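You operate a simulated robot arm through the tools that you are given. There is no shell and no other tool. Be economical: measure what you need, move in short steps, check, and stop when the job is done.

You run a simulated two-armed robot. Do the job below in one go: nothing can be reset, and whatever is moved stays where it is left.

## Task
Tape the white roll shut on the doffing cradle.
Fine: chock the roll first; green tape strip along its top, bubbles rubbed out with the blue press pad, pad back. Set down upright: yellow chock, blue press pad. What is to be rubbed or washed off counts as gone when no trace of it is left.

The check looks at the end state, three seconds after you hand in, the way a careful person would. Anything else that was tipped, shoved, dropped, spilled or broken makes it a failure.

## Robot
Two 7-joint arms with fingered hands on one trunk, on a base that drives. Base frame: it is fixed to the floor where the robot stands at the start and does not move with it; the origin is under the middle of the robot, x ahead of it, y to its left, z up. Lengths are in cm, angles in rad, forces in N, time in s.
The left shoulder is at the start at [7, 17.2, 127.7], the right one opposite. Places, roughly: green tape strip (12x4x3 cm) [110, -30, 90]. Payload 5 kg a hand.
The tool frame of a hand sits at the grasp point between the pads (the TCP): z along the fingers, y along the line on which they close. The tips reach 4.3 cm beyond it. The gripper opens to 14.4 cm. The gripper's body begins 5 cm behind the TCP. The gripper is a hand of 5 fingers: y runs from the thumb to the fingers, the wrist lies at [-2.1, -12.4, -22.1] in the tool frame.
Orientation is that of the tool frame in the base frame, as a unit quaternion [w, x, y, z]. With the fingers straight down and the wrist toward the robot, the tool's x, y and z point along [0, 1, 0], [1, 0, 0] and [0, 0, -1] of the base frame.

## Interface
- The arms move only by the tool jog_arm. It takes "left_series", "right_series" or both (then of equal length, played together; a hand with none holds still); each is a list of rows, each a list of 6 numbers: the shift along the base's x, y, z in units of 25 mm (1.0 is 25 mm), then the turn, a rotation vector about the base's x, y, z in units of 5 degrees (1.0 is 5 degrees). In form: [[x, y, z, wx, wy, wz], ...]. A call has 1 to 10 rows; each row shifts and turns the commanded pose from where the row before left it. A call with a number of a shift or a turn outside -1 to 1 is refused whole. Rows are played at 5 a second. More than 5 cm and 0.15 rad between two rows, and nothing of the call is played. A pose out of reach is approached as far as the arm can. The call stops where the force on the tool passes 70 N (or 10 N more than at its start, if that is more) or the arm is blocked; 0.2 s more then pass. In this call time passes only in rows, and 0.2 s behind the last. The reply holds the time, the measured pose of the TCP, the force on the tool along the base axes, the opening and the grip force, in the units named above and with some noise, with the torque about the TCP (base axes, N m) and any sound that the robot's microphone picked up, and new pictures: "pictures" is both (left out), scene, wrist or none (wrist: the cameras of the hands that moved).
- Cameras (640 x 400 px; columns grow to the right, rows downward): "scene" is now at [14.16, -1.01, 151.75]; the picture's right is [-0.14, -0.99, 0.00], its down [-0.51, 0.07, -0.86] and it looks along [0.85, -0.12, -0.52] (base axes); focal length 283 px, centre (320, 200). "left" rides on the left gripper at [-8.6, -10.8, -16.8] in its tool frame; the picture's right is [-0.80, -0.28, 0.53], its down [0.54, -0.73, 0.42] and it looks along [0.27, 0.63, 0.73] (tool axes); focal length 275 px, centre (320, 200). "right" rides on the right gripper at [8.6, -10.8, -16.8] in its tool frame; the picture's right is [-0.80, 0.28, -0.53], its down [-0.54, -0.73, 0.42] and it looks along [-0.27, 0.63, 0.73] (tool axes); focal length 275 px, centre (320, 200). There is no depth. A picture from a camera that has moved, and an enlarged one, comes with that camera's place and axes in the base frame and with its lens.
- raise_lower(by): slides the trunk up (or, below 0, down) by that many cm; the arms and the scene camera ride with it, the base frame stays. It gives what a move gives, with no picture.
- base_move(legs): drives the robot by 1 to 6 legs, each [ahead, left, turn to the left] in cm, cm and rad, along the robot's own axes; the way and the turn of a leg run together, so that a leg with both is an arc; at most 150 cm and 3.142 rad a leg. The arms and the cameras ride along, it lands a little off, and it stops where it bumps. It gives what a move gives, and a new picture of the scene camera.
- finger_targets(index, middle, ring, little, thumb_bend, thumb_turn, hand): sets how far each is bent, from 0 (flat) to 1 (curled in); at 0.3 the hand is open as for a grip, at 0.7 the pads meet at the TCP. One left out holds its place. A second passes; each finger stops where it meets its share of the squeeze, and holds until it gets a number again. It is the only way to open and close the hand. It gives what a move gives, with no picture; readings hold the bend of each and the force on index, middle, ring, little, thumb and palm. thumb_turn goes from beside the hand (0) to across from the fingers (1), as for a grip.
- aim_head(pan, tilt): turns the head with the scene camera to pan (to the left, within 1.501 rad either way) and tilt (down, from -0.506 to 1.204), counted from straight ahead of the robot. It gives what a move gives, and a new picture of the scene camera.
- enlarge(camera, box): a new picture of the part [left, top, right, bottom] of that camera's present view, enlarged. It takes no simulated time.
- close_job(): hands the job in; it is judged then, once.

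Go step by step. Nothing tells you exact positions but the pictures and the camera data: compare them with the known pose of the tool, close in by small moves and look again before you grip or let go. The budget is 120 turns and 260 pictures, counting those below and the enlarged ones. Unless the task says otherwise, let go and move clear before handing in, and close with one line.

The tools are called after "Request:" as a command line: name --argument value ..., lists and objects as JSON in quotes. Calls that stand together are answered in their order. jog_arm: Moves the arms, as the interface text tells. Its arguments: {"type":"object","properties":{"left_series":{"type":"array","items":{"type":"array","items":{"type":"number"}}},"right_series":{"type":"array","items":{"type":"array","items":{"type":"number"}}},"pictures":{"type":"string","enum":["both","scene","wrist","none"]}},"required":[]} The other tools are called the same way: raise_lower (by) slides the trunk up or down; finger_targets (index, middle, ring, little, thumb_bend, thumb_turn, hand) moves the fingers one by one; base_move (legs) drives the base; aim_head (pan, tilt) turns the head that bears the scene camera; enlarge (camera, box) takes an enlarged picture of a part of a camera's view; close_job () hands the job in.

At the start:

```text
time: 0.0
left_ee_pos: [81.54, 16.76, 117.25]
left_tcp_rot: [-0.001, 0.706, 0.708, -0.001]
left_wrist_force: [0.7, -1.0, 0.4]
left_ft_torque: [-0.02, -0.01, 0.02]
left_finger_gap: 14.36
left_finger_force: 0.1
left_shape: jaw
left_bend: [0.3, 0.3, 0.3, 0.3, 0.3, 0.98]
left_finger forces: [0.1, 0.0, 0.0, 0.0, 0.0, 0.0]
right_ee_pos: [60.59, -39.96, 113.52]
right_tcp_rot: [0.0, 0.706, 0.708, 0.001]
right_wrist_force: [1.0, -0.2, 0.2]
right_ft_torque: [-0.01, 0.01, 0.0]
right_finger_gap: 14.33
right_finger_force: 0.0
right_shape: jaw
right_bend: [0.3, 0.3, 0.3, 0.3, 0.3, 0.98]
right_finger forces: [0.1, 0.0, 0.0, 0.1, 0.0, 0.0]
trunk travel left (down, up): [-37.5, 56.5]
robot x, y, heading: [-0.01, 0.21, -0.005]
head pan, tilt: [-0.136, 0.545]
```

scene: 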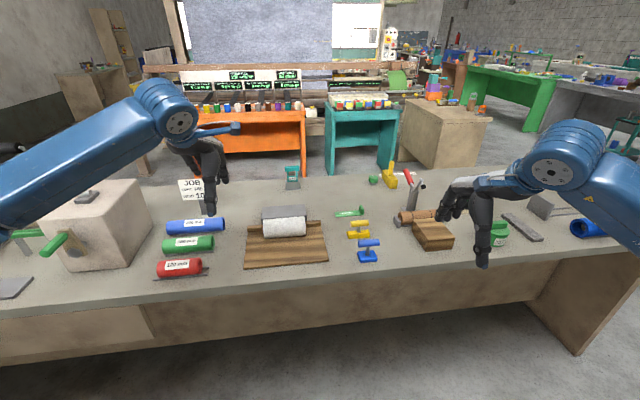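
right: 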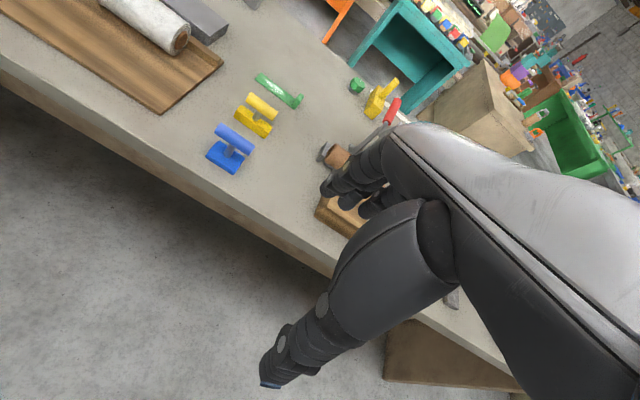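
left: 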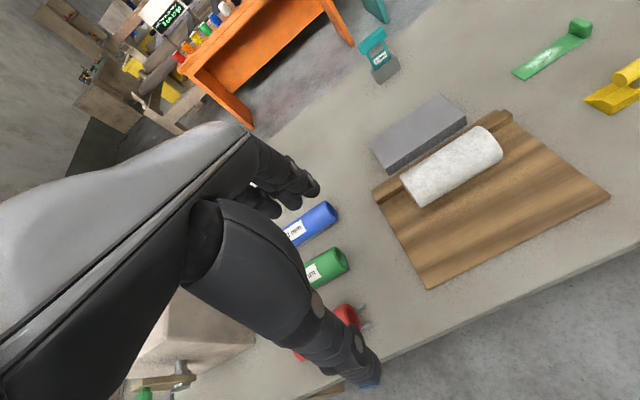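

I see the white roll on a wooden cradle, centre, with a yellow chock and a blue press pad to its right and the green strip behind them. I'll enlarge to locate them precisely.

Request:
enlarge --camera "scene" --box '[230, 160, 410, 280]'

Request:
enlarge --camera "left" --box '[340, 0, 640, 300]'

Request:
enlarge --camera "right" --box '[190, 60, 400, 190]'

```text
3.33 times, centred on (320, 220) of scene
camera zoom: at [14.16, -1.01, 151.75], right [-0.14, -0.99, 0.0], down [-0.51, 0.07, -0.86], along [0.85, -0.12, -0.52], focal length 944 px, centre (320, 133)
```

zoom: 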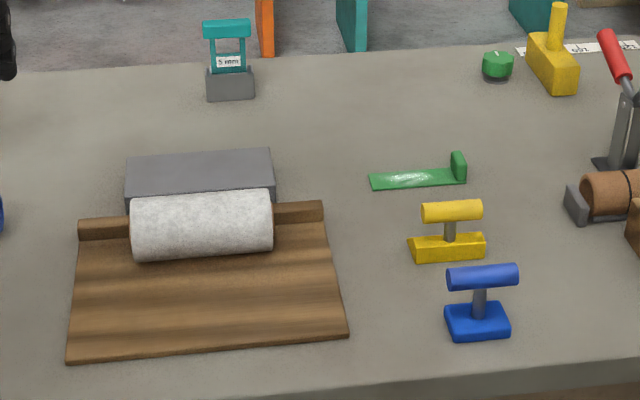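

```text
1.33 times, centred on (490, 150) of left
camera zoom: at [70.72, 8.12, 133.95], right [-0.28, -0.8, -0.53], down [-0.73, 0.54, -0.42], along [0.63, 0.27, -0.73], focal length 367 px, centre (93, 267)
```

zoom: 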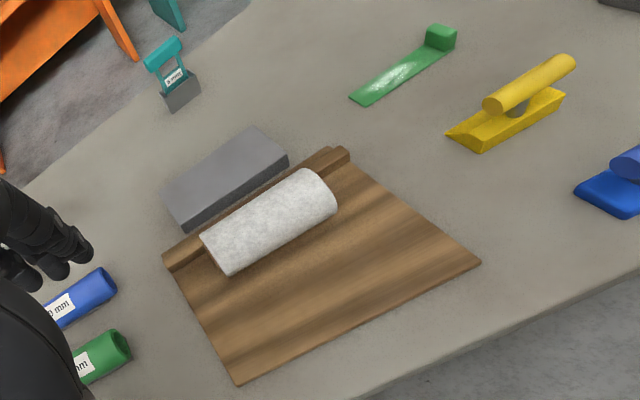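

```text
3.05 times, centred on (295, 125) of right
camera zoom: at [49.69, -31.47, 130.26], right [0.28, -0.8, 0.53], down [-0.73, -0.54, -0.42], along [0.63, -0.27, -0.73], focal length 839 px, centre (396, 429)
```

zoom: 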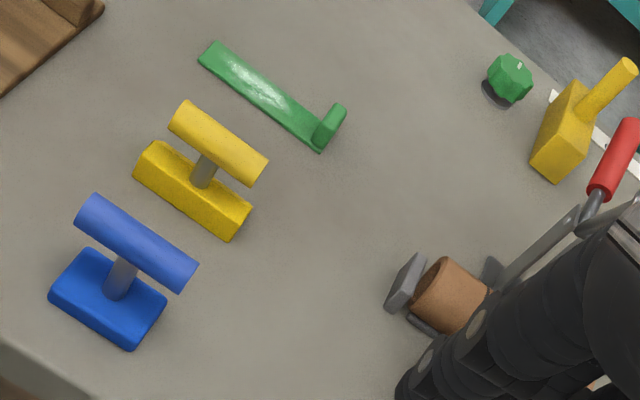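

The items lie with their handles along y. Roll ≈ (97.7, 0), chock ≈ (94.6, −27), pad ≈ (82.6, −27), strip ≈ (110, −28). They are far from the shoulder, so I'll drive nearer first.

Request:
base_move --legs '[[22, -7, 0]]'

```text
time: 1.7
left_ee_pos: [103.12, 9.71, 117.26]
left_tcp_rot: [0.0, 0.706, 0.708, 0.0]
left_wrist_force: [0.0, 0.7, 0.3]
left_ft_torque: [-0.03, 0.01, 0.0]
left_finger_gap: 14.35
left_finger_force: 0.0
left_shape: jaw
left_bend: [0.3, 0.3, 0.3, 0.3, 0.3, 0.98]
left_finger forces: [0.0, 0.0, 0.0, 0.1, 0.0, 0.0]
right_ee_pos: [82.13, -47.11, 113.51]
right_tcp_rot: [0.001, 0.707, 0.708, 0.0]
right_wrist_force: [-0.1, -0.1, -0.8]
right_ft_torque: [0.03, -0.02, -0.02]
right_finger_gap: 14.36
right_finger_force: 0.0
right_shape: jaw
right_bend: [0.3, 0.3, 0.3, 0.3, 0.3, 0.98]
right_finger forces: [0.0, 0.0, 0.0, 0.1, 0.0, 0.0]
trunk travel left (down, up): [-37.5, 56.5]
robot x, y, heading: [22.11, -7.43, 0.006]
head pan, tilt: [-0.136, 0.545]
camera scene: at [35.78, -8.17, 151.76], right [-0.13, -0.99, 0.0], down [-0.51, 0.07, -0.86], along [0.85, -0.11, -0.52], focal length 283 px, centre (320, 200)
```

scene: 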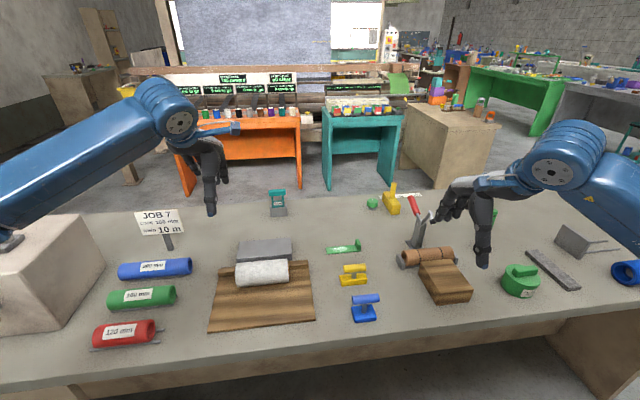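

Driven as planned. I'll tilt the head down for a better view of the cradle and tools.

Request:
aim_head --pan -0.05 --tilt 0.8

Request:
enlarge --camera "scene" --box '[190, 110, 390, 235]'

Request:
enlarge --camera "scene" --box '[290, 110, 380, 230]'

```text
time: 2.5
left_ee_pos: [103.21, 9.76, 117.23]
left_tcp_rot: [0.0, 0.706, 0.708, -0.001]
left_wrist_force: [0.7, 0.6, -0.5]
left_ft_torque: [-0.01, -0.01, 0.02]
left_finger_gap: 14.37
left_finger_force: 0.1
left_shape: jaw
left_bend: [0.3, 0.3, 0.3, 0.3, 0.3, 0.98]
left_finger forces: [0.0, 0.0, 0.1, 0.0, 0.0, 0.0]
right_ee_pos: [82.26, -47.11, 113.45]
right_tcp_rot: [0.0, 0.706, 0.708, 0.0]
right_wrist_force: [-0.5, 0.3, -1.2]
right_ft_torque: [0.01, -0.01, -0.02]
right_finger_gap: 14.37
right_finger_force: 0.1
right_shape: jaw
right_bend: [0.3, 0.3, 0.3, 0.3, 0.3, 0.98]
right_finger forces: [0.1, 0.1, 0.0, 0.0, 0.0, 0.0]
trunk travel left (down, up): [-37.5, 56.5]
robot x, y, heading: [21.45, -7.48, 0.005]
head pan, tilt: [-0.051, 0.799]
camera scene: at [35.01, -7.4, 149.56], right [-0.05, -1.0, 0.0], down [-0.72, 0.04, -0.7], along [0.7, -0.03, -0.72], focal length 283 px, centre (320, 200)
```

scene: 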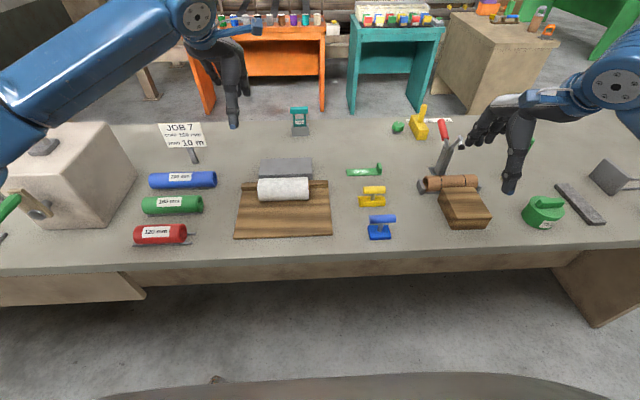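

```text
3.20 times, centred on (290, 172) of scene
camera zoom: at [35.01, -7.4, 149.56], right [-0.05, -1.0, 0.0], down [-0.72, 0.04, -0.7], along [0.7, -0.03, -0.72], focal length 907 px, centre (416, 288)
```

zoom: 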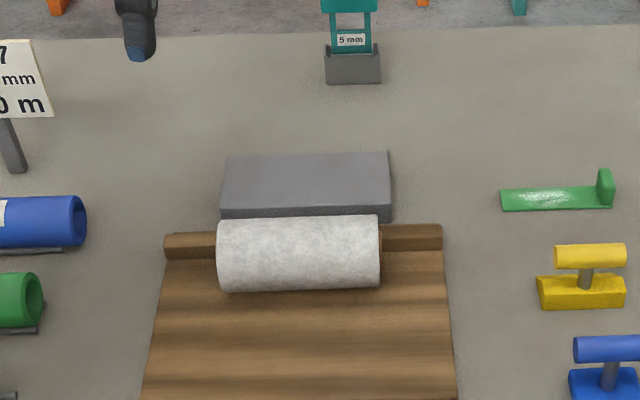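

```text
3.33 times, centred on (335, 170) of scene
camera zoom: at [35.01, -7.4, 149.56], right [-0.05, -1.0, 0.0], down [-0.72, 0.04, -0.7], along [0.7, -0.03, -0.72], focal length 944 px, centre (270, 300)
```

zoom: 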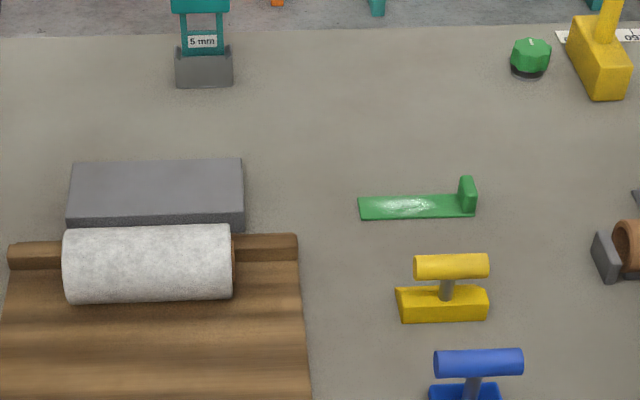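

The chock's handle bar is near (95, −26.3, 91.5). I'll bring the right hand above it and look with its camera.

Request:
jog_arm --right_series '[[0.2, 1, 0, 0, 0, 0], [0.4, 1, 0, 0, 0, 0], [0.5, 1, 0, 0, 0, 0], [0.6, 1, 0, 0, 0, 0], [0.7, 1, 0, 0, 0, 0], [0.7, 1, 0, 0, 0, 0], [0.7, 1, -0.5, 0, 0, 0], [0.7, 1, -0.7, 0, 0, 0], [0.6, 0.3, -0.8, 0, 0, 0]]'

```text
time: 4.5
left_ee_pos: [103.25, 9.68, 117.22]
left_tcp_rot: [0.0, 0.707, 0.708, 0.0]
left_wrist_force: [0.0, 0.0, -0.1]
left_ft_torque: [0.02, 0.02, 0.0]
left_finger_gap: 14.37
left_finger_force: 0.1
left_shape: jaw
left_bend: [0.3, 0.3, 0.3, 0.3, 0.3, 0.98]
left_finger forces: [0.1, 0.0, 0.0, 0.1, 0.0, 0.0]
right_ee_pos: [94.98, -26.48, 108.3]
right_tcp_rot: [-0.001, 0.706, 0.708, 0.0]
right_wrist_force: [0.6, 0.3, -0.7]
right_ft_torque: [0.05, 0.02, -0.01]
right_finger_gap: 14.37
right_finger_force: 0.0
right_shape: jaw
right_bend: [0.3, 0.3, 0.3, 0.3, 0.3, 0.98]
right_finger forces: [0.0, 0.1, 0.0, 0.0, 0.1, 0.0]
trunk travel left (down, up): [-37.5, 56.5]
robot x, y, heading: [21.88, -7.06, 0.004]
head pan, tilt: [-0.051, 0.799]
camera scene: at [35.03, -7.4, 149.55], right [-0.05, -1.0, 0.0], down [-0.72, 0.04, -0.7], along [0.7, -0.03, -0.72], focal length 283 px, centre (320, 200)
camera right: at [84.24, -18.02, 125.09], right [0.29, -0.8, 0.53], down [-0.73, -0.54, -0.42], along [0.63, -0.27, -0.73], focal length 275 px, centre (320, 200)
```

scene: 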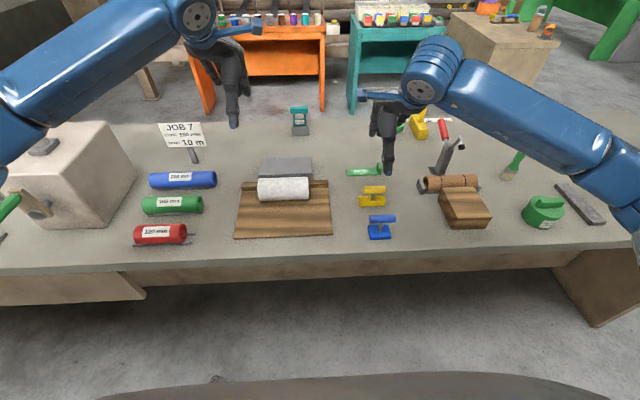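
right: 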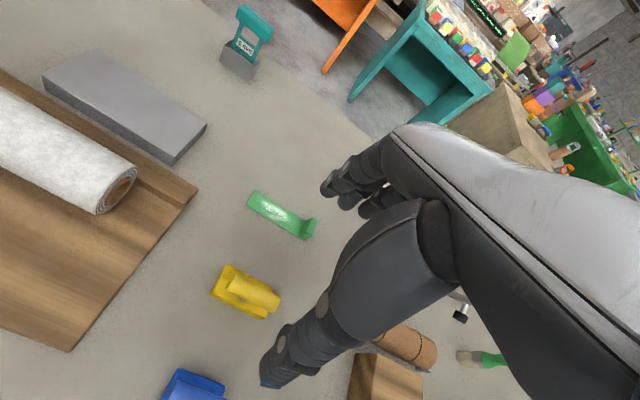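

The hand is over the chock region. I'll zoom on the wrist view to read the wedge shape and the roll/cradle.

Request:
enlarge --camera "right" --box '[190, 170, 350, 330]'

Request:
enlarge --camera "right" --box '[0, 40, 240, 280]'

Request:
enlarge --camera "scene" --box '[340, 145, 420, 245]'

```text
2.50 times, centred on (270, 250) of right
camera zoom: at [84.24, -18.02, 125.09], right [0.29, -0.8, 0.53], down [-0.73, -0.54, -0.42], along [0.63, -0.27, -0.73], focal length 688 px, centre (445, 75)
```

zoom: 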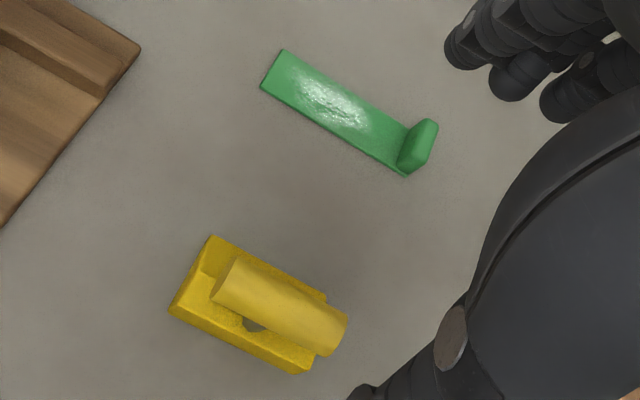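

```text
1.67 times, centred on (120, 160) of right
camera zoom: at [84.24, -18.02, 125.09], right [0.29, -0.8, 0.53], down [-0.73, -0.54, -0.42], along [0.63, -0.27, -0.73], focal length 459 px, centre (653, 267)
```

zoom: 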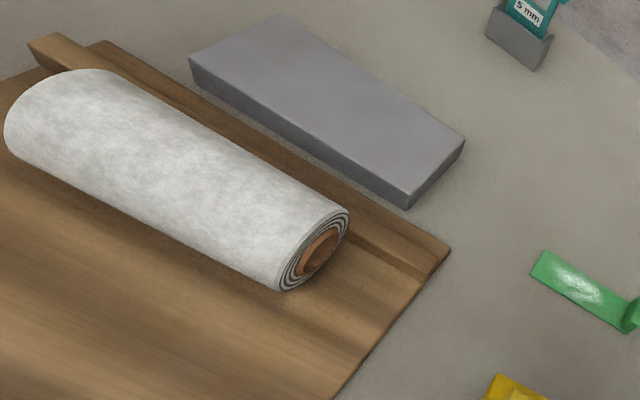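

```text
4.00 times, centred on (380, 195) of scene
camera zoom: at [35.03, -7.4, 149.55], right [-0.05, -1.0, 0.0], down [-0.72, 0.04, -0.7], along [0.7, -0.03, -0.72], focal length 1133 px, centre (80, 220)
```

zoom: 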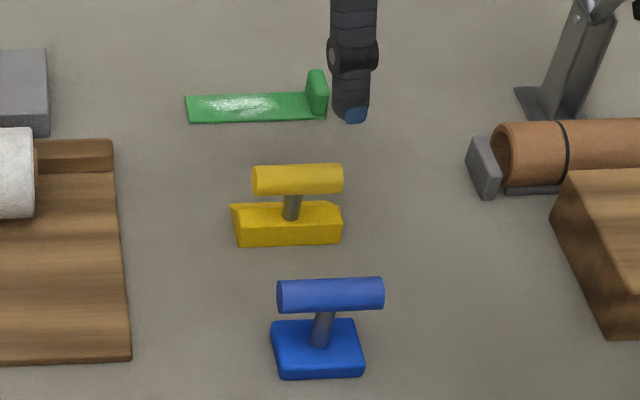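

The bar is estimated at about (95.7, −26.8, 90.7), and the wedge's thin edge already points away, toward +x. I'll descend part-way and look again.

Request:
jog_arm --right_series '[[0.15, -0.1, -1, 0, 0, 0], [0.15, 0, -1, 0, 0, 0], [0, 0, -1, 0, 0, 0], [0, 0, -1, 0, 0, 0]]'

Request:
enlarge --camera "right" --box '[160, 200, 360, 400]'

Request:
enlarge --camera "scene" --box '[340, 145, 420, 245]'

```text
time: 5.5
left_ee_pos: [103.28, 9.64, 117.23]
left_tcp_rot: [0.0, 0.706, 0.708, 0.0]
left_wrist_force: [0.2, -0.3, -0.1]
left_ft_torque: [0.01, 0.0, 0.01]
left_finger_gap: 14.37
left_finger_force: 0.0
left_shape: jaw
left_bend: [0.3, 0.3, 0.3, 0.3, 0.3, 0.98]
left_finger forces: [0.1, 0.0, 0.0, 0.0, 0.0, 0.1]
right_ee_pos: [95.64, -26.77, 98.33]
right_tcp_rot: [0.0, 0.706, 0.708, 0.0]
right_wrist_force: [0.4, -0.5, 0.4]
right_ft_torque: [0.02, -0.01, -0.02]
right_finger_gap: 14.38
right_finger_force: 0.1
right_shape: jaw
right_bend: [0.3, 0.3, 0.3, 0.3, 0.3, 0.98]
right_finger forces: [0.0, 0.0, 0.0, 0.0, 0.0, 0.1]
trunk travel left (down, up): [-37.5, 56.5]
robot x, y, heading: [21.31, -7.47, -0.001]
head pan, tilt: [-0.051, 0.799]
camera scene: at [35.03, -7.43, 149.56], right [-0.05, -1.0, 0.0], down [-0.72, 0.04, -0.7], along [0.7, -0.03, -0.72], focal length 283 px, centre (320, 200)
camera right: at [84.88, -18.26, 115.16], right [0.28, -0.8, 0.53], down [-0.72, -0.54, -0.42], along [0.63, -0.27, -0.73], focal length 275 px, centre (320, 200)
```

scene: 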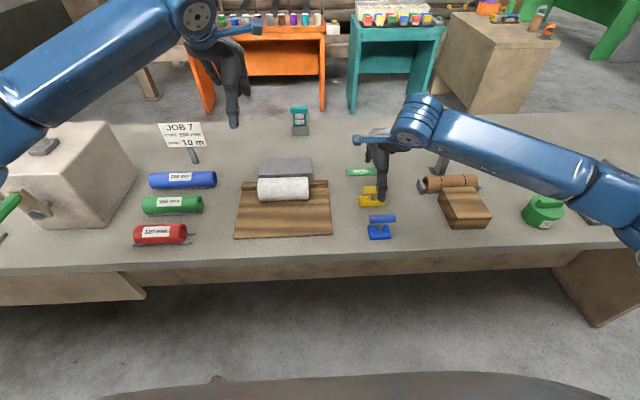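
right: 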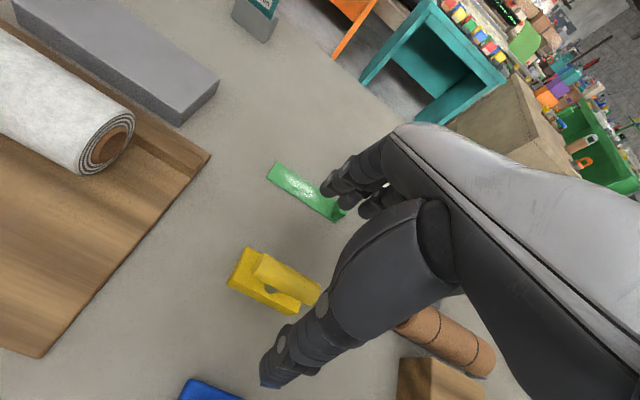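

```text
2.00 times, centred on (260, 300) of right
camera zoom: at [84.88, -18.26, 115.16], right [0.28, -0.8, 0.53], down [-0.72, -0.54, -0.42], along [0.63, -0.27, -0.73], focal length 551 px, centre (440, 0)
```

zoom: 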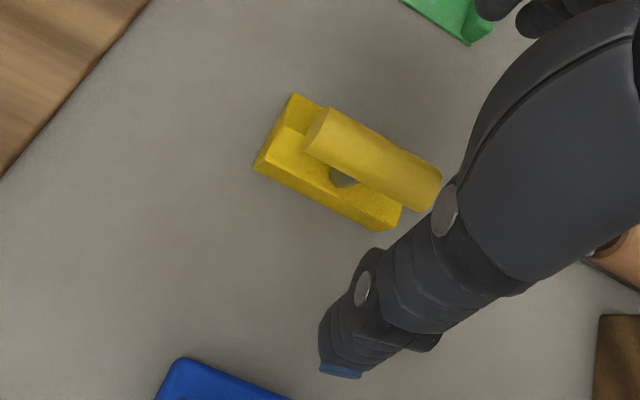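

```text
4.00 times, centred on (380, 195) of scene
camera zoom: at [35.03, -7.43, 149.56], right [-0.05, -1.0, 0.0], down [-0.72, 0.04, -0.7], along [0.7, -0.03, -0.72], focal length 1133 px, centre (80, 220)
```

zoom: 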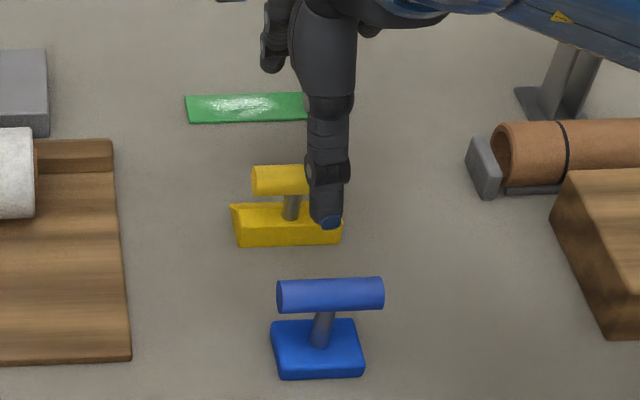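

The bar is at ≈ (95.2, −26.7, 91), and the thick front of the wedge tops out near z 88. I'll lower to TCP z ≈ 93.3 and close.

Request:
jog_arm --right_series '[[-0.1, 0, -0.7, 0, 0, 0], [-0.05, 0, -0.7, 0, 0, 0], [0, 0, -0.6, 0, 0, 0]]' --pictures "none"

Request:
finger_targets --hand "right" --index 0.7 --middle 0.7 --ring 0.7 --little 0.7 --thumb_bend 0.7

Request:
enlarge --camera "right" --box '[160, 200, 360, 400]'

Request:
enlarge --camera "scene" --box '[340, 145, 420, 245]'

```text
time: 6.3
left_ee_pos: [103.13, 9.68, 117.24]
left_tcp_rot: [0.0, 0.707, 0.707, 0.0]
left_wrist_force: [0.3, 0.8, -0.2]
left_ft_torque: [-0.01, -0.03, 0.01]
left_finger_gap: 14.38
left_finger_force: 0.0
left_shape: jaw
left_bend: [0.3, 0.3, 0.3, 0.3, 0.3, 0.98]
left_finger forces: [0.1, 0.0, 0.0, 0.1, 0.1, 0.1]
right_ee_pos: [95.31, -26.57, 93.5]
right_tcp_rot: [0.001, 0.707, 0.708, 0.0]
right_wrist_force: [0.2, 0.2, 0.5]
right_ft_torque: [0.04, 0.03, 0.01]
right_finger_gap: 14.39
right_finger_force: 0.1
right_shape: jaw
right_bend: [0.3, 0.3, 0.3, 0.3, 0.3, 0.98]
right_finger forces: [0.1, 0.1, 0.1, 0.0, 0.0, 0.0]
trunk travel left (down, up): [-37.5, 56.5]
robot x, y, heading: [21.41, -7.27, 0.005]
head pan, tilt: [-0.051, 0.799]
```

```text
time: 7.3
left_ee_pos: [103.32, 9.62, 117.34]
left_tcp_rot: [0.0, 0.707, 0.707, -0.001]
left_wrist_force: [-0.3, -0.1, -0.9]
left_ft_torque: [0.02, 0.01, 0.01]
left_finger_gap: 14.38
left_finger_force: 0.1
left_shape: jaw
left_bend: [0.3, 0.3, 0.3, 0.3, 0.3, 0.98]
left_finger forces: [0.0, 0.0, 0.0, 0.0, 0.0, 0.0]
right_ee_pos: [95.33, -26.49, 93.41]
right_tcp_rot: [0.001, 0.707, 0.707, 0.0]
right_wrist_force: [-0.5, 0.0, -0.5]
right_ft_torque: [-0.01, 0.0, 0.02]
right_finger_gap: 1.75
right_finger_force: 4.6
right_shape: fingers
right_bend: [0.68, 0.69, 0.7, 0.7, 0.67, 0.97]
right_finger forces: [3.2, 1.2, 0.4, 0.1, 4.4, 0.1]
trunk travel left (down, up): [-37.5, 56.5]
robot x, y, heading: [21.78, -7.46, -0.002]
head pan, tilt: [-0.051, 0.799]
```

```text
2.00 times, centred on (260, 300) of right
camera zoom: at [84.5, -18.1, 110.21], right [0.29, -0.8, 0.53], down [-0.72, -0.54, -0.42], along [0.63, -0.27, -0.73], focal length 551 px, centre (440, 0)
```

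zoom: 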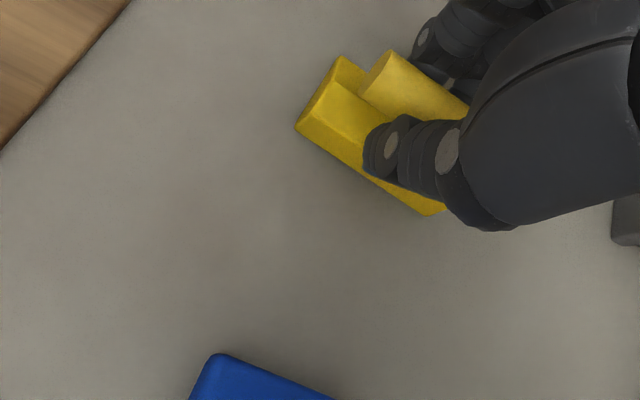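

```text
4.00 times, centred on (380, 195) of scene
camera zoom: at [34.98, -7.38, 149.56], right [-0.05, -1.0, 0.0], down [-0.72, 0.04, -0.7], along [0.7, -0.03, -0.72], focal length 1133 px, centre (80, 220)
```

zoom: 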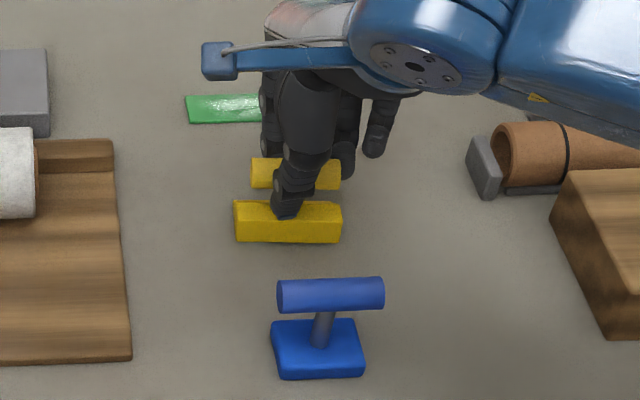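

The bar is held with a 1.75 cm gap and light force. I'll squeeze firmer, then lift a little and check.

Request:
finger_targets --hand "right" --index 0.85 --middle 0.85 --ring 0.8 --little 0.8 --thumb_bend 0.85

Request:
jog_arm --right_series '[[0, 0, 0.5, 0, 0, 0], [0, 0, 1, 0, 0, 0], [0, 0, 1, 0, 0, 0], [0, 0, 0.5, 0, 0, 0]]'

Request:
enlarge --camera "scene" --box '[230, 125, 410, 245]'

```text
time: 8.3
left_ee_pos: [103.08, 9.67, 117.15]
left_tcp_rot: [0.0, 0.707, 0.707, 0.0]
left_wrist_force: [-0.7, 0.6, -0.1]
left_ft_torque: [-0.02, -0.04, 0.06]
left_finger_gap: 14.4
left_finger_force: 0.1
left_shape: jaw
left_bend: [0.3, 0.3, 0.3, 0.3, 0.3, 0.98]
left_finger forces: [0.1, 0.0, 0.1, 0.1, 0.0, 0.0]
right_ee_pos: [95.5, -26.51, 93.45]
right_tcp_rot: [0.0, 0.707, 0.708, 0.0]
right_wrist_force: [-0.2, 0.8, -1.2]
right_ft_torque: [0.0, 0.03, 0.01]
right_finger_gap: 0.03
right_finger_force: 14.5
right_shape: fingers
right_bend: [0.76, 0.83, 0.81, 0.8, 0.79, 0.95]
right_finger forces: [3.0, 15.1, 10.7, 0.0, 0.0, 0.1]
trunk travel left (down, up): [-37.5, 56.5]
robot x, y, heading: [21.6, -7.56, -0.003]
head pan, tilt: [-0.051, 0.799]
```

```text
time: 9.3
left_ee_pos: [103.18, 9.68, 117.28]
left_tcp_rot: [-0.001, 0.706, 0.708, 0.0]
left_wrist_force: [-1.2, -0.3, 0.1]
left_ft_torque: [-0.01, 0.0, -0.02]
left_finger_gap: 14.35
left_finger_force: 0.1
left_shape: jaw
left_bend: [0.3, 0.3, 0.3, 0.3, 0.3, 0.98]
left_finger forces: [0.0, 0.1, 0.1, 0.0, 0.0, 0.0]
right_ee_pos: [95.32, -26.65, 101.01]
right_tcp_rot: [0.0, 0.707, 0.707, 0.0]
right_wrist_force: [-0.6, -0.4, -1.7]
right_ft_torque: [0.01, -0.03, 0.01]
right_finger_gap: 0.03
right_finger_force: 14.6
right_shape: fingers
right_bend: [0.76, 0.83, 0.81, 0.8, 0.79, 0.95]
right_finger forces: [3.2, 14.9, 10.8, 0.0, 0.0, 0.0]
trunk travel left (down, up): [-37.5, 56.5]
robot x, y, heading: [21.64, -7.6, 0.008]
head pan, tilt: [-0.051, 0.799]
camera scene: at [34.96, -7.38, 149.55], right [-0.05, -1.0, 0.0], down [-0.72, 0.04, -0.7], along [0.7, -0.03, -0.72], focal length 283 px, centre (320, 200)
camera right: at [84.53, -18.0, 117.71], right [0.29, -0.8, 0.53], down [-0.73, -0.54, -0.42], along [0.63, -0.27, -0.73], focal length 275 px, centre (320, 200)
```

scene: 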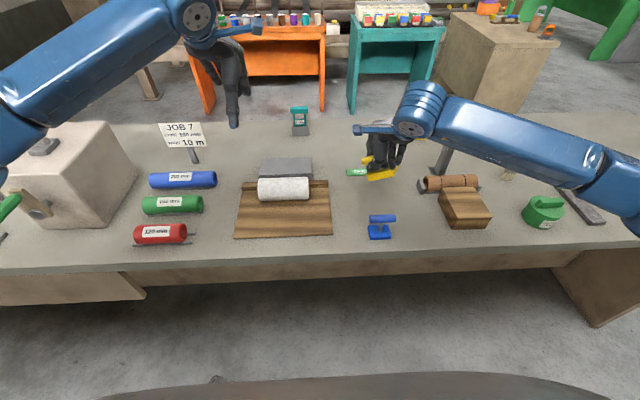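
right: 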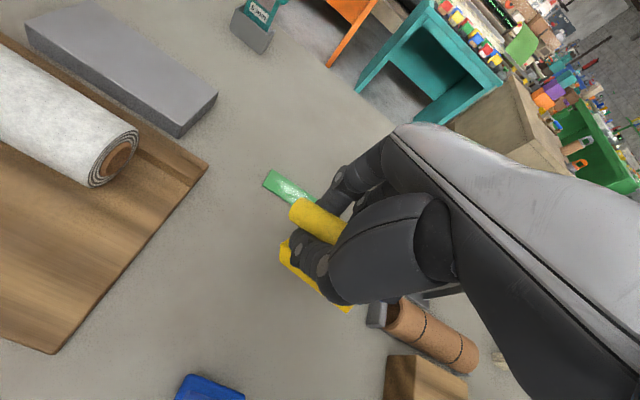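

```text
3.33 times, centred on (320, 185) of scene
camera zoom: at [34.96, -7.38, 149.55], right [-0.05, -1.0, 0.0], down [-0.72, 0.04, -0.7], along [0.7, -0.03, -0.72], focal length 944 px, centre (320, 250)
```

zoom: 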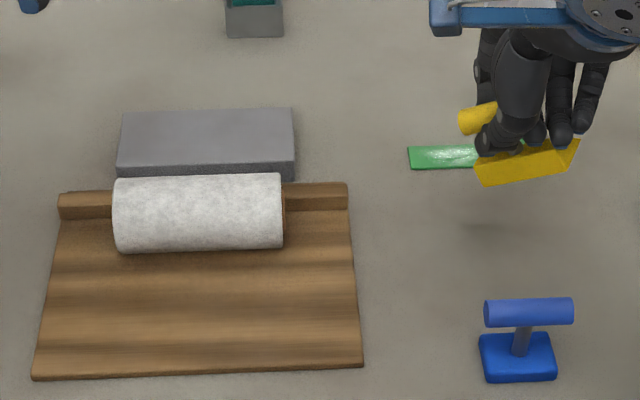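

The chock came up but tilted in the grip because I squeezed too far. I'll set it back down and regrasp with a gentler, more even squeeze.

Request:
jog_arm --right_series '[[0, 0, -1, 0, 0, 0], [0, 0, -1, 0, 0, 0], [0, 0, -0.5, 0, 0, 0], [0, 0, -0.25, 0, 0, 0]]' --pictures "none"

Request:
enlarge --camera "scene" --box '[340, 145, 420, 245]'

Request:
enlarge --camera "right" --box '[200, 180, 360, 340]'

```text
time: 10.3
left_ee_pos: [103.1, 9.79, 117.28]
left_tcp_rot: [0.0, 0.706, 0.708, -0.001]
left_wrist_force: [0.7, 0.0, 0.0]
left_ft_torque: [0.03, -0.01, -0.03]
left_finger_gap: 14.37
left_finger_force: 0.1
left_shape: jaw
left_bend: [0.3, 0.3, 0.3, 0.3, 0.3, 0.98]
left_finger forces: [0.1, 0.0, 0.0, 0.0, 0.0, 0.1]
right_ee_pos: [95.28, -26.57, 93.96]
right_tcp_rot: [0.001, 0.706, 0.708, 0.0]
right_wrist_force: [0.0, 0.3, -1.4]
right_ft_torque: [0.02, 0.02, 0.0]
right_finger_gap: 0.03
right_finger_force: 14.0
right_shape: fingers
right_bend: [0.76, 0.83, 0.81, 0.8, 0.79, 0.95]
right_finger forces: [3.1, 14.8, 10.9, 0.0, 0.1, 0.0]
trunk travel left (down, up): [-37.5, 56.5]
robot x, y, heading: [21.88, -7.33, 0.002]
head pan, tilt: [-0.051, 0.799]
```

```text
4.00 times, centred on (380, 195) of scene
camera zoom: at [34.99, -7.39, 149.56], right [-0.05, -1.0, 0.0], down [-0.72, 0.04, -0.7], along [0.7, -0.03, -0.72], focal length 1133 px, centre (80, 220)
```

zoom: 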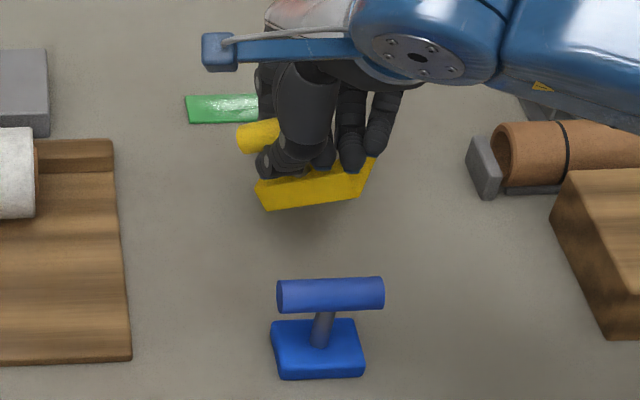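

```text
2.50 times, centred on (280, 260) of right
camera zoom: at [84.56, -18.08, 110.79], right [0.29, -0.8, 0.53], down [-0.73, -0.54, -0.42], along [0.63, -0.27, -0.73], focal length 688 px, centre (420, 50)
```

zoom: 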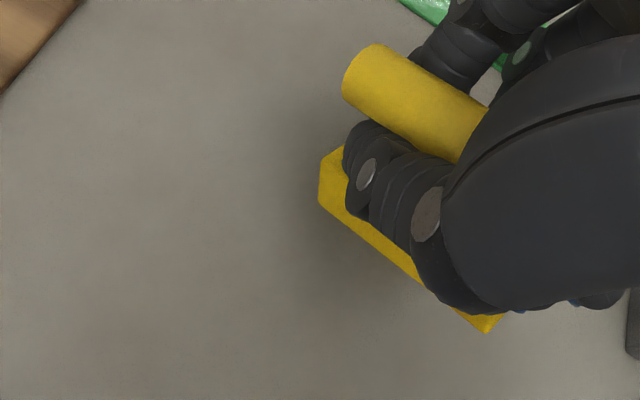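

The chock rode up in the fingers and hangs 2–3 cm above the table. I'll lower slowly until it touches.

Request:
jog_arm --right_series '[[0, 0, -0.3, 0, 0, 0], [0, 0, -0.3, 0, 0, 0]]' --pictures "none"

Request:
enlarge --camera "scene" --box '[340, 145, 420, 245]'

```text
time: 10.9
left_ee_pos: [103.19, 9.71, 117.17]
left_tcp_rot: [0.0, 0.706, 0.708, 0.0]
left_wrist_force: [-0.8, 0.5, -0.9]
left_ft_torque: [-0.01, 0.0, 0.0]
left_finger_gap: 14.39
left_finger_force: 0.2
left_shape: jaw
left_bend: [0.3, 0.3, 0.3, 0.3, 0.3, 0.98]
left_finger forces: [0.1, 0.0, 0.0, 0.0, 0.1, 0.1]
right_ee_pos: [95.37, -26.51, 92.43]
right_tcp_rot: [0.0, 0.706, 0.708, -0.001]
right_wrist_force: [0.3, 0.3, -1.5]
right_ft_torque: [0.0, 0.0, -0.01]
right_finger_gap: 0.0
right_finger_force: 14.0
right_shape: fingers
right_bend: [0.76, 0.83, 0.81, 0.8, 0.79, 0.95]
right_finger forces: [3.2, 14.8, 10.9, 0.0, 0.0, 0.0]
trunk travel left (down, up): [-37.5, 56.5]
robot x, y, heading: [21.54, -7.31, -0.003]
head pan, tilt: [-0.051, 0.799]
```

```text
4.00 times, centred on (380, 195) of scene
camera zoom: at [35.0, -7.39, 149.56], right [-0.05, -1.0, 0.0], down [-0.72, 0.04, -0.7], along [0.7, -0.03, -0.72], focal length 1133 px, centre (80, 220)
```

zoom: 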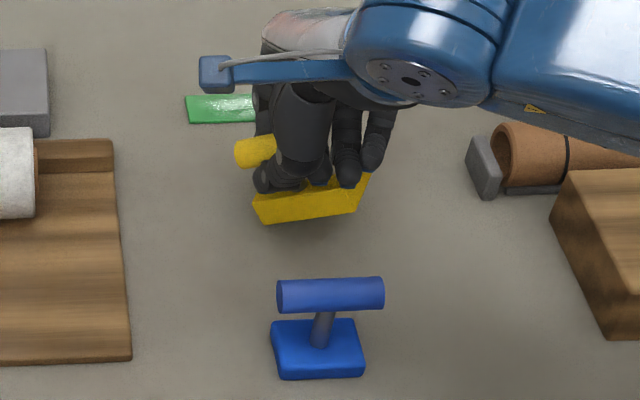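

Still no contact; I'll keep lowering in small steps.

Request:
jog_arm --right_series '[[0, 0, -0.25, 0, 0, 0], [0, 0, -0.2, 0, 0, 0]]' --pictures "none"

Request:
enlarge --camera "scene" --box '[340, 145, 420, 245]'

Request:
enlarge --camera "right" --box '[200, 180, 360, 340]'

```text
time: 11.5
left_ee_pos: [103.15, 9.81, 117.44]
left_tcp_rot: [0.0, 0.707, 0.707, 0.0]
left_wrist_force: [0.5, 0.1, -0.3]
left_ft_torque: [-0.04, -0.03, 0.0]
left_finger_gap: 14.36
left_finger_force: 0.1
left_shape: jaw
left_bend: [0.3, 0.3, 0.3, 0.3, 0.3, 0.98]
left_finger forces: [0.1, 0.1, 0.0, 0.1, 0.0, 0.1]
right_ee_pos: [95.32, -26.59, 91.86]
right_tcp_rot: [0.003, 0.707, 0.707, 0.003]
right_wrist_force: [0.4, -2.2, 21.3]
right_ft_torque: [0.03, -0.43, 0.04]
right_finger_gap: 0.01
right_finger_force: 33.1
right_shape: fingers
right_bend: [0.77, 0.83, 0.81, 0.8, 0.8, 0.95]
right_finger forces: [40.6, 13.7, 11.9, 0.0, 0.0, 0.0]
trunk travel left (down, up): [-37.5, 56.5]
robot x, y, heading: [21.54, -7.13, -0.001]
head pan, tilt: [-0.051, 0.799]
```

```text
4.00 times, centred on (380, 195) of scene
camera zoom: at [34.72, -7.34, 149.63], right [-0.05, -1.0, 0.0], down [-0.72, 0.04, -0.7], along [0.7, -0.03, -0.72], focal length 1133 px, centre (80, 220)
```

zoom: 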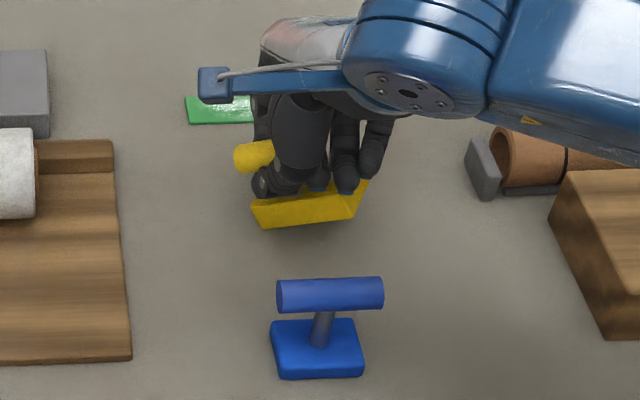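

```text
2.50 times, centred on (280, 260) of right
camera zoom: at [84.41, -18.03, 108.63], right [0.28, -0.8, 0.54], down [-0.72, -0.54, -0.43], along [0.63, -0.27, -0.73], focal length 688 px, centre (420, 50)
```

zoom: 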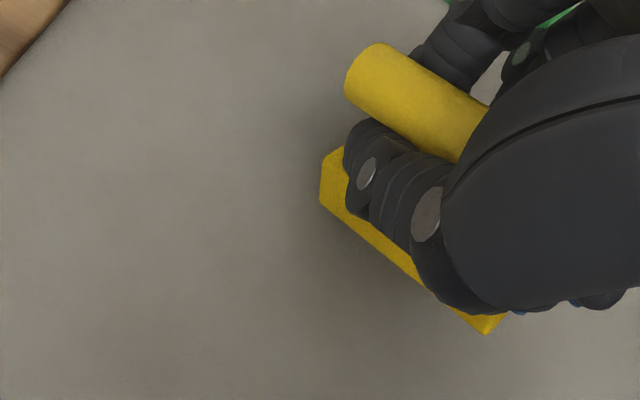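

It has touched, at 21 N. I'll relax slightly and open the fingers in stages so it settles onto its base.

Request:
jog_arm --right_series '[[0, 0, 0.12, 0, 0, 0]]' --pictures "none"

Request:
finger_targets --hand "right" --index 0.7 --middle 0.7 --ring 0.7 --little 0.7 --thumb_bend 0.72

Request:
enlarge --camera "scene" --box '[340, 145, 420, 245]'

Request:
enlarge --camera "right" --box '[200, 180, 360, 340]'

```text
time: 11.9
left_ee_pos: [102.98, 9.81, 117.32]
left_tcp_rot: [0.0, 0.707, 0.707, -0.001]
left_wrist_force: [-0.4, -0.1, 0.0]
left_ft_torque: [0.04, 0.0, 0.01]
left_finger_gap: 14.38
left_finger_force: 0.0
left_shape: jaw
left_bend: [0.3, 0.3, 0.3, 0.3, 0.3, 0.98]
left_finger forces: [0.0, 0.0, 0.0, 0.1, 0.0, 0.0]
right_ee_pos: [95.27, -26.61, 91.87]
right_tcp_rot: [0.0, 0.707, 0.708, 0.0]
right_wrist_force: [2.3, -2.1, 17.2]
right_ft_torque: [0.06, -0.58, 0.01]
right_finger_gap: 0.0
right_finger_force: 32.4
right_shape: fingers
right_bend: [0.77, 0.83, 0.81, 0.8, 0.8, 0.95]
right_finger forces: [40.4, 14.3, 10.1, 0.1, 0.1, 0.0]
trunk travel left (down, up): [-37.5, 56.5]
robot x, y, heading: [21.57, -7.31, 0.004]
head pan, tilt: [-0.051, 0.799]
```

```text
time: 12.9
left_ee_pos: [102.86, 9.55, 117.56]
left_tcp_rot: [0.001, 0.706, 0.708, 0.002]
left_wrist_force: [0.0, 0.3, -0.2]
left_ft_torque: [0.03, 0.0, 0.02]
left_finger_gap: 14.37
left_finger_force: 0.0
left_shape: jaw
left_bend: [0.3, 0.3, 0.3, 0.3, 0.3, 0.98]
left_finger forces: [0.0, 0.0, 0.0, 0.0, 0.0, 0.0]
right_ee_pos: [95.35, -26.9, 92.38]
right_tcp_rot: [0.003, 0.708, 0.706, 0.003]
right_wrist_force: [3.8, -27.3, 48.5]
right_ft_torque: [-0.93, -0.36, -0.18]
right_finger_gap: 1.14
right_finger_force: 34.4
right_shape: fingers
right_bend: [0.64, 0.76, 0.76, 0.7, 0.72, 0.97]
right_finger forces: [24.0, 29.3, 15.2, 0.0, 0.0, 0.1]
trunk travel left (down, up): [-37.5, 56.5]
robot x, y, heading: [21.9, -7.32, 0.0]
head pan, tilt: [-0.051, 0.799]
```

```text
4.00 times, centred on (380, 195) of scene
camera zoom: at [34.49, -7.58, 149.62], right [-0.05, -1.0, 0.0], down [-0.71, 0.04, -0.7], along [0.7, -0.03, -0.71], focal length 1133 px, centre (80, 220)
```

zoom: 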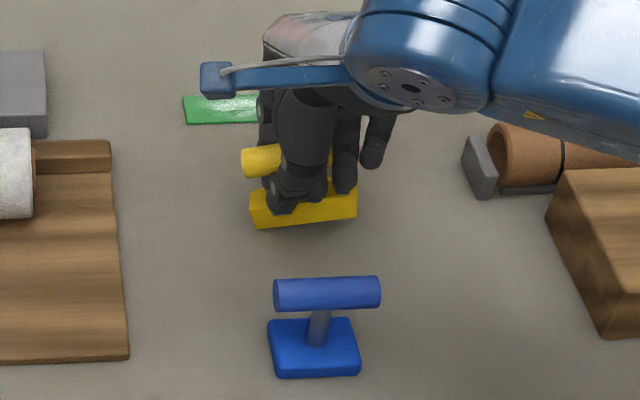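

```text
2.50 times, centred on (280, 260) of right
camera zoom: at [84.31, -18.36, 109.0], right [0.28, -0.8, 0.54], down [-0.72, -0.54, -0.43], along [0.63, -0.27, -0.73], focal length 688 px, centre (420, 50)
```

zoom: 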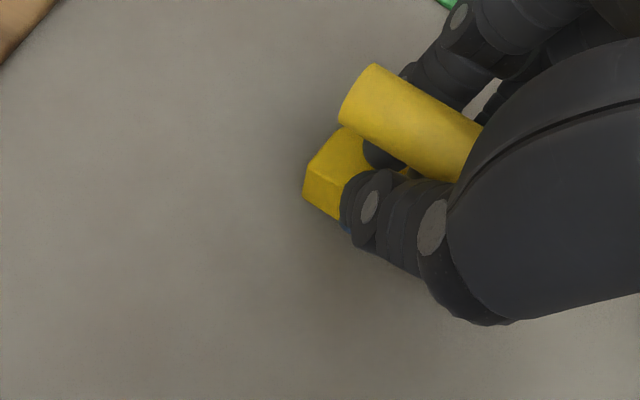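

The chock is now nearly flat, with the index wedged between bar and base. I'll raise the hand slightly and open fully.

Request:
jog_arm --right_series '[[0, 0, 0.2, 0, 0, 0]]' --pictures "none"

Request:
finger_targets --hand "right" --index 0.55 --middle 0.55 --ring 0.55 --little 0.55 --thumb_bend 0.55

Request:
enlarge --camera "scene" --box '[340, 145, 420, 245]'

Request:
enlarge --camera "right" --box '[200, 180, 360, 340]'

```text
time: 13.3
left_ee_pos: [102.98, 9.59, 117.52]
left_tcp_rot: [-0.001, 0.706, 0.708, 0.002]
left_wrist_force: [0.7, 0.0, -0.3]
left_ft_torque: [-0.03, -0.01, 0.01]
left_finger_gap: 14.36
left_finger_force: 0.0
left_shape: jaw
left_bend: [0.3, 0.3, 0.3, 0.3, 0.3, 0.98]
left_finger forces: [0.0, 0.0, 0.0, 0.0, 0.0, 0.0]
right_ee_pos: [95.16, -26.72, 92.51]
right_tcp_rot: [0.0, 0.706, 0.708, 0.0]
right_wrist_force: [2.4, -24.5, 36.6]
right_ft_torque: [-0.99, -0.21, -0.17]
right_finger_gap: 1.17
right_finger_force: 28.4
right_shape: fingers
right_bend: [0.64, 0.76, 0.76, 0.7, 0.72, 0.97]
right_finger forces: [14.7, 29.6, 13.4, 0.0, 0.0, 0.0]
trunk travel left (down, up): [-37.5, 56.5]
robot x, y, heading: [21.63, -7.24, 0.001]
head pan, tilt: [-0.051, 0.799]
```

```text
time: 14.3
left_ee_pos: [103.13, 9.74, 117.28]
left_tcp_rot: [-0.001, 0.707, 0.707, 0.0]
left_wrist_force: [0.1, -0.4, 0.1]
left_ft_torque: [0.0, 0.02, -0.03]
left_finger_gap: 14.37
left_finger_force: 0.0
left_shape: jaw
left_bend: [0.3, 0.3, 0.3, 0.3, 0.3, 0.98]
left_finger forces: [0.0, 0.0, 0.0, 0.1, 0.0, 0.0]
right_ee_pos: [95.33, -26.47, 92.16]
right_tcp_rot: [0.0, 0.706, 0.709, 0.0]
right_wrist_force: [-3.1, 2.1, 3.7]
right_ft_torque: [0.24, 0.2, 0.11]
right_finger_gap: 6.86
right_finger_force: 19.6
right_shape: fingers
right_bend: [0.5, 0.6, 0.57, 0.55, 0.55, 0.97]
right_finger forces: [8.2, 27.7, 2.8, 0.0, 0.1, 0.0]
trunk travel left (down, up): [-37.5, 56.5]
robot x, y, heading: [21.74, -7.24, 0.003]
head pan, tilt: [-0.051, 0.799]
```

```text
4.00 times, centred on (380, 195) of scene
camera zoom: at [34.9, -7.32, 149.55], right [-0.05, -1.0, 0.0], down [-0.72, 0.03, -0.7], along [0.7, -0.03, -0.72], focal length 1133 px, centre (80, 220)
```

zoom: 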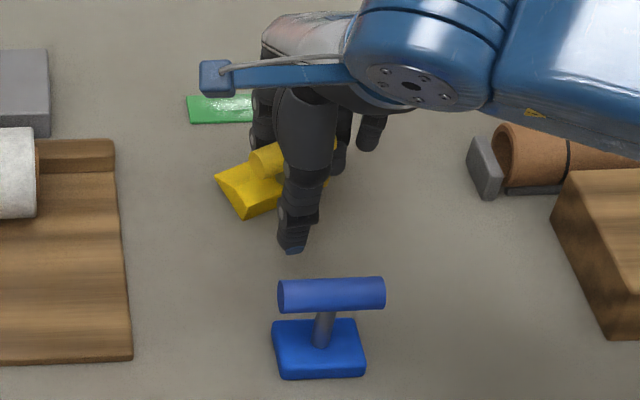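

```text
2.50 times, centred on (280, 260) of right
camera zoom: at [84.47, -18.01, 109.0], right [0.29, -0.8, 0.53], down [-0.72, -0.54, -0.42], along [0.63, -0.27, -0.73], focal length 688 px, centre (420, 50)
```

zoom: 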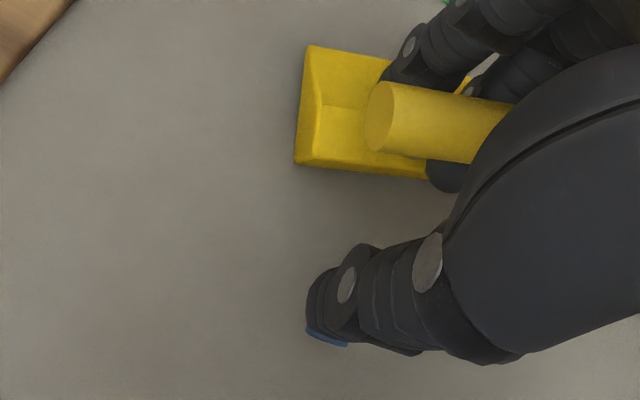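

It is down but yawed, with a finger still under the bar. I'll open fully and then rise clear.

Request:
finger_targets --hand "right" --index 0.3 --middle 0.3 --ring 0.3 --little 0.3 --thumb_bend 0.3

Request:
enlarge --camera "right" --box '[200, 180, 360, 340]'

Request:
enlarge --camera "scene" --box '[340, 145, 420, 245]'

```text
time: 15.3
left_ee_pos: [103.11, 9.75, 117.36]
left_tcp_rot: [0.0, 0.707, 0.708, -0.001]
left_wrist_force: [0.0, -0.3, 0.6]
left_ft_torque: [0.01, 0.02, 0.0]
left_finger_gap: 14.36
left_finger_force: 0.0
left_shape: jaw
left_bend: [0.3, 0.3, 0.3, 0.3, 0.3, 0.98]
left_finger forces: [0.1, 0.0, 0.0, 0.0, 0.0, 0.0]
right_ee_pos: [95.31, -26.56, 92.35]
right_tcp_rot: [0.0, 0.707, 0.708, 0.0]
right_wrist_force: [-1.8, -1.0, 4.1]
right_ft_torque: [0.11, -0.04, 0.07]
right_finger_gap: 15.63
right_finger_force: 16.2
right_shape: fingers
right_bend: [0.28, 0.35, 0.31, 0.3, 0.3, 0.97]
right_finger forces: [9.8, 20.7, 1.3, 0.0, 0.1, 0.0]
trunk travel left (down, up): [-37.5, 56.5]
robot x, y, heading: [21.3, -7.08, 0.001]
head pan, tilt: [-0.051, 0.799]
```

```text
2.50 times, centred on (280, 260) of right
camera zoom: at [84.51, -18.13, 109.06], right [0.29, -0.8, 0.53], down [-0.72, -0.54, -0.42], along [0.63, -0.27, -0.73], focal length 688 px, centre (420, 50)
```

zoom: 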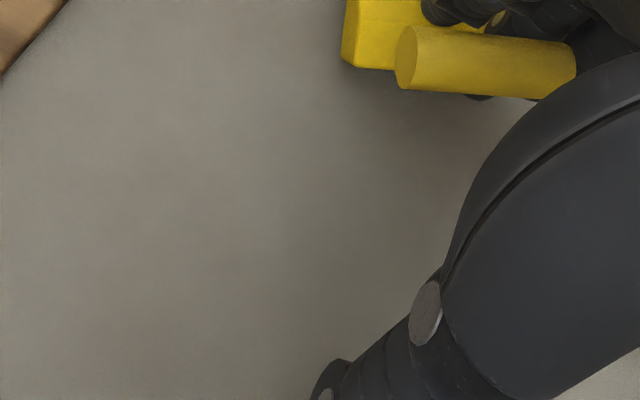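

```text
4.00 times, centred on (380, 195) of scene
camera zoom: at [34.9, -7.37, 149.57], right [-0.05, -1.0, 0.0], down [-0.72, 0.04, -0.7], along [0.7, -0.03, -0.72], focal length 1133 px, centre (80, 220)
```

zoom: 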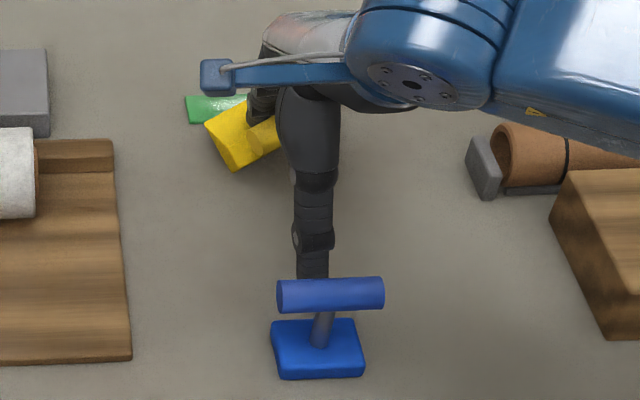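

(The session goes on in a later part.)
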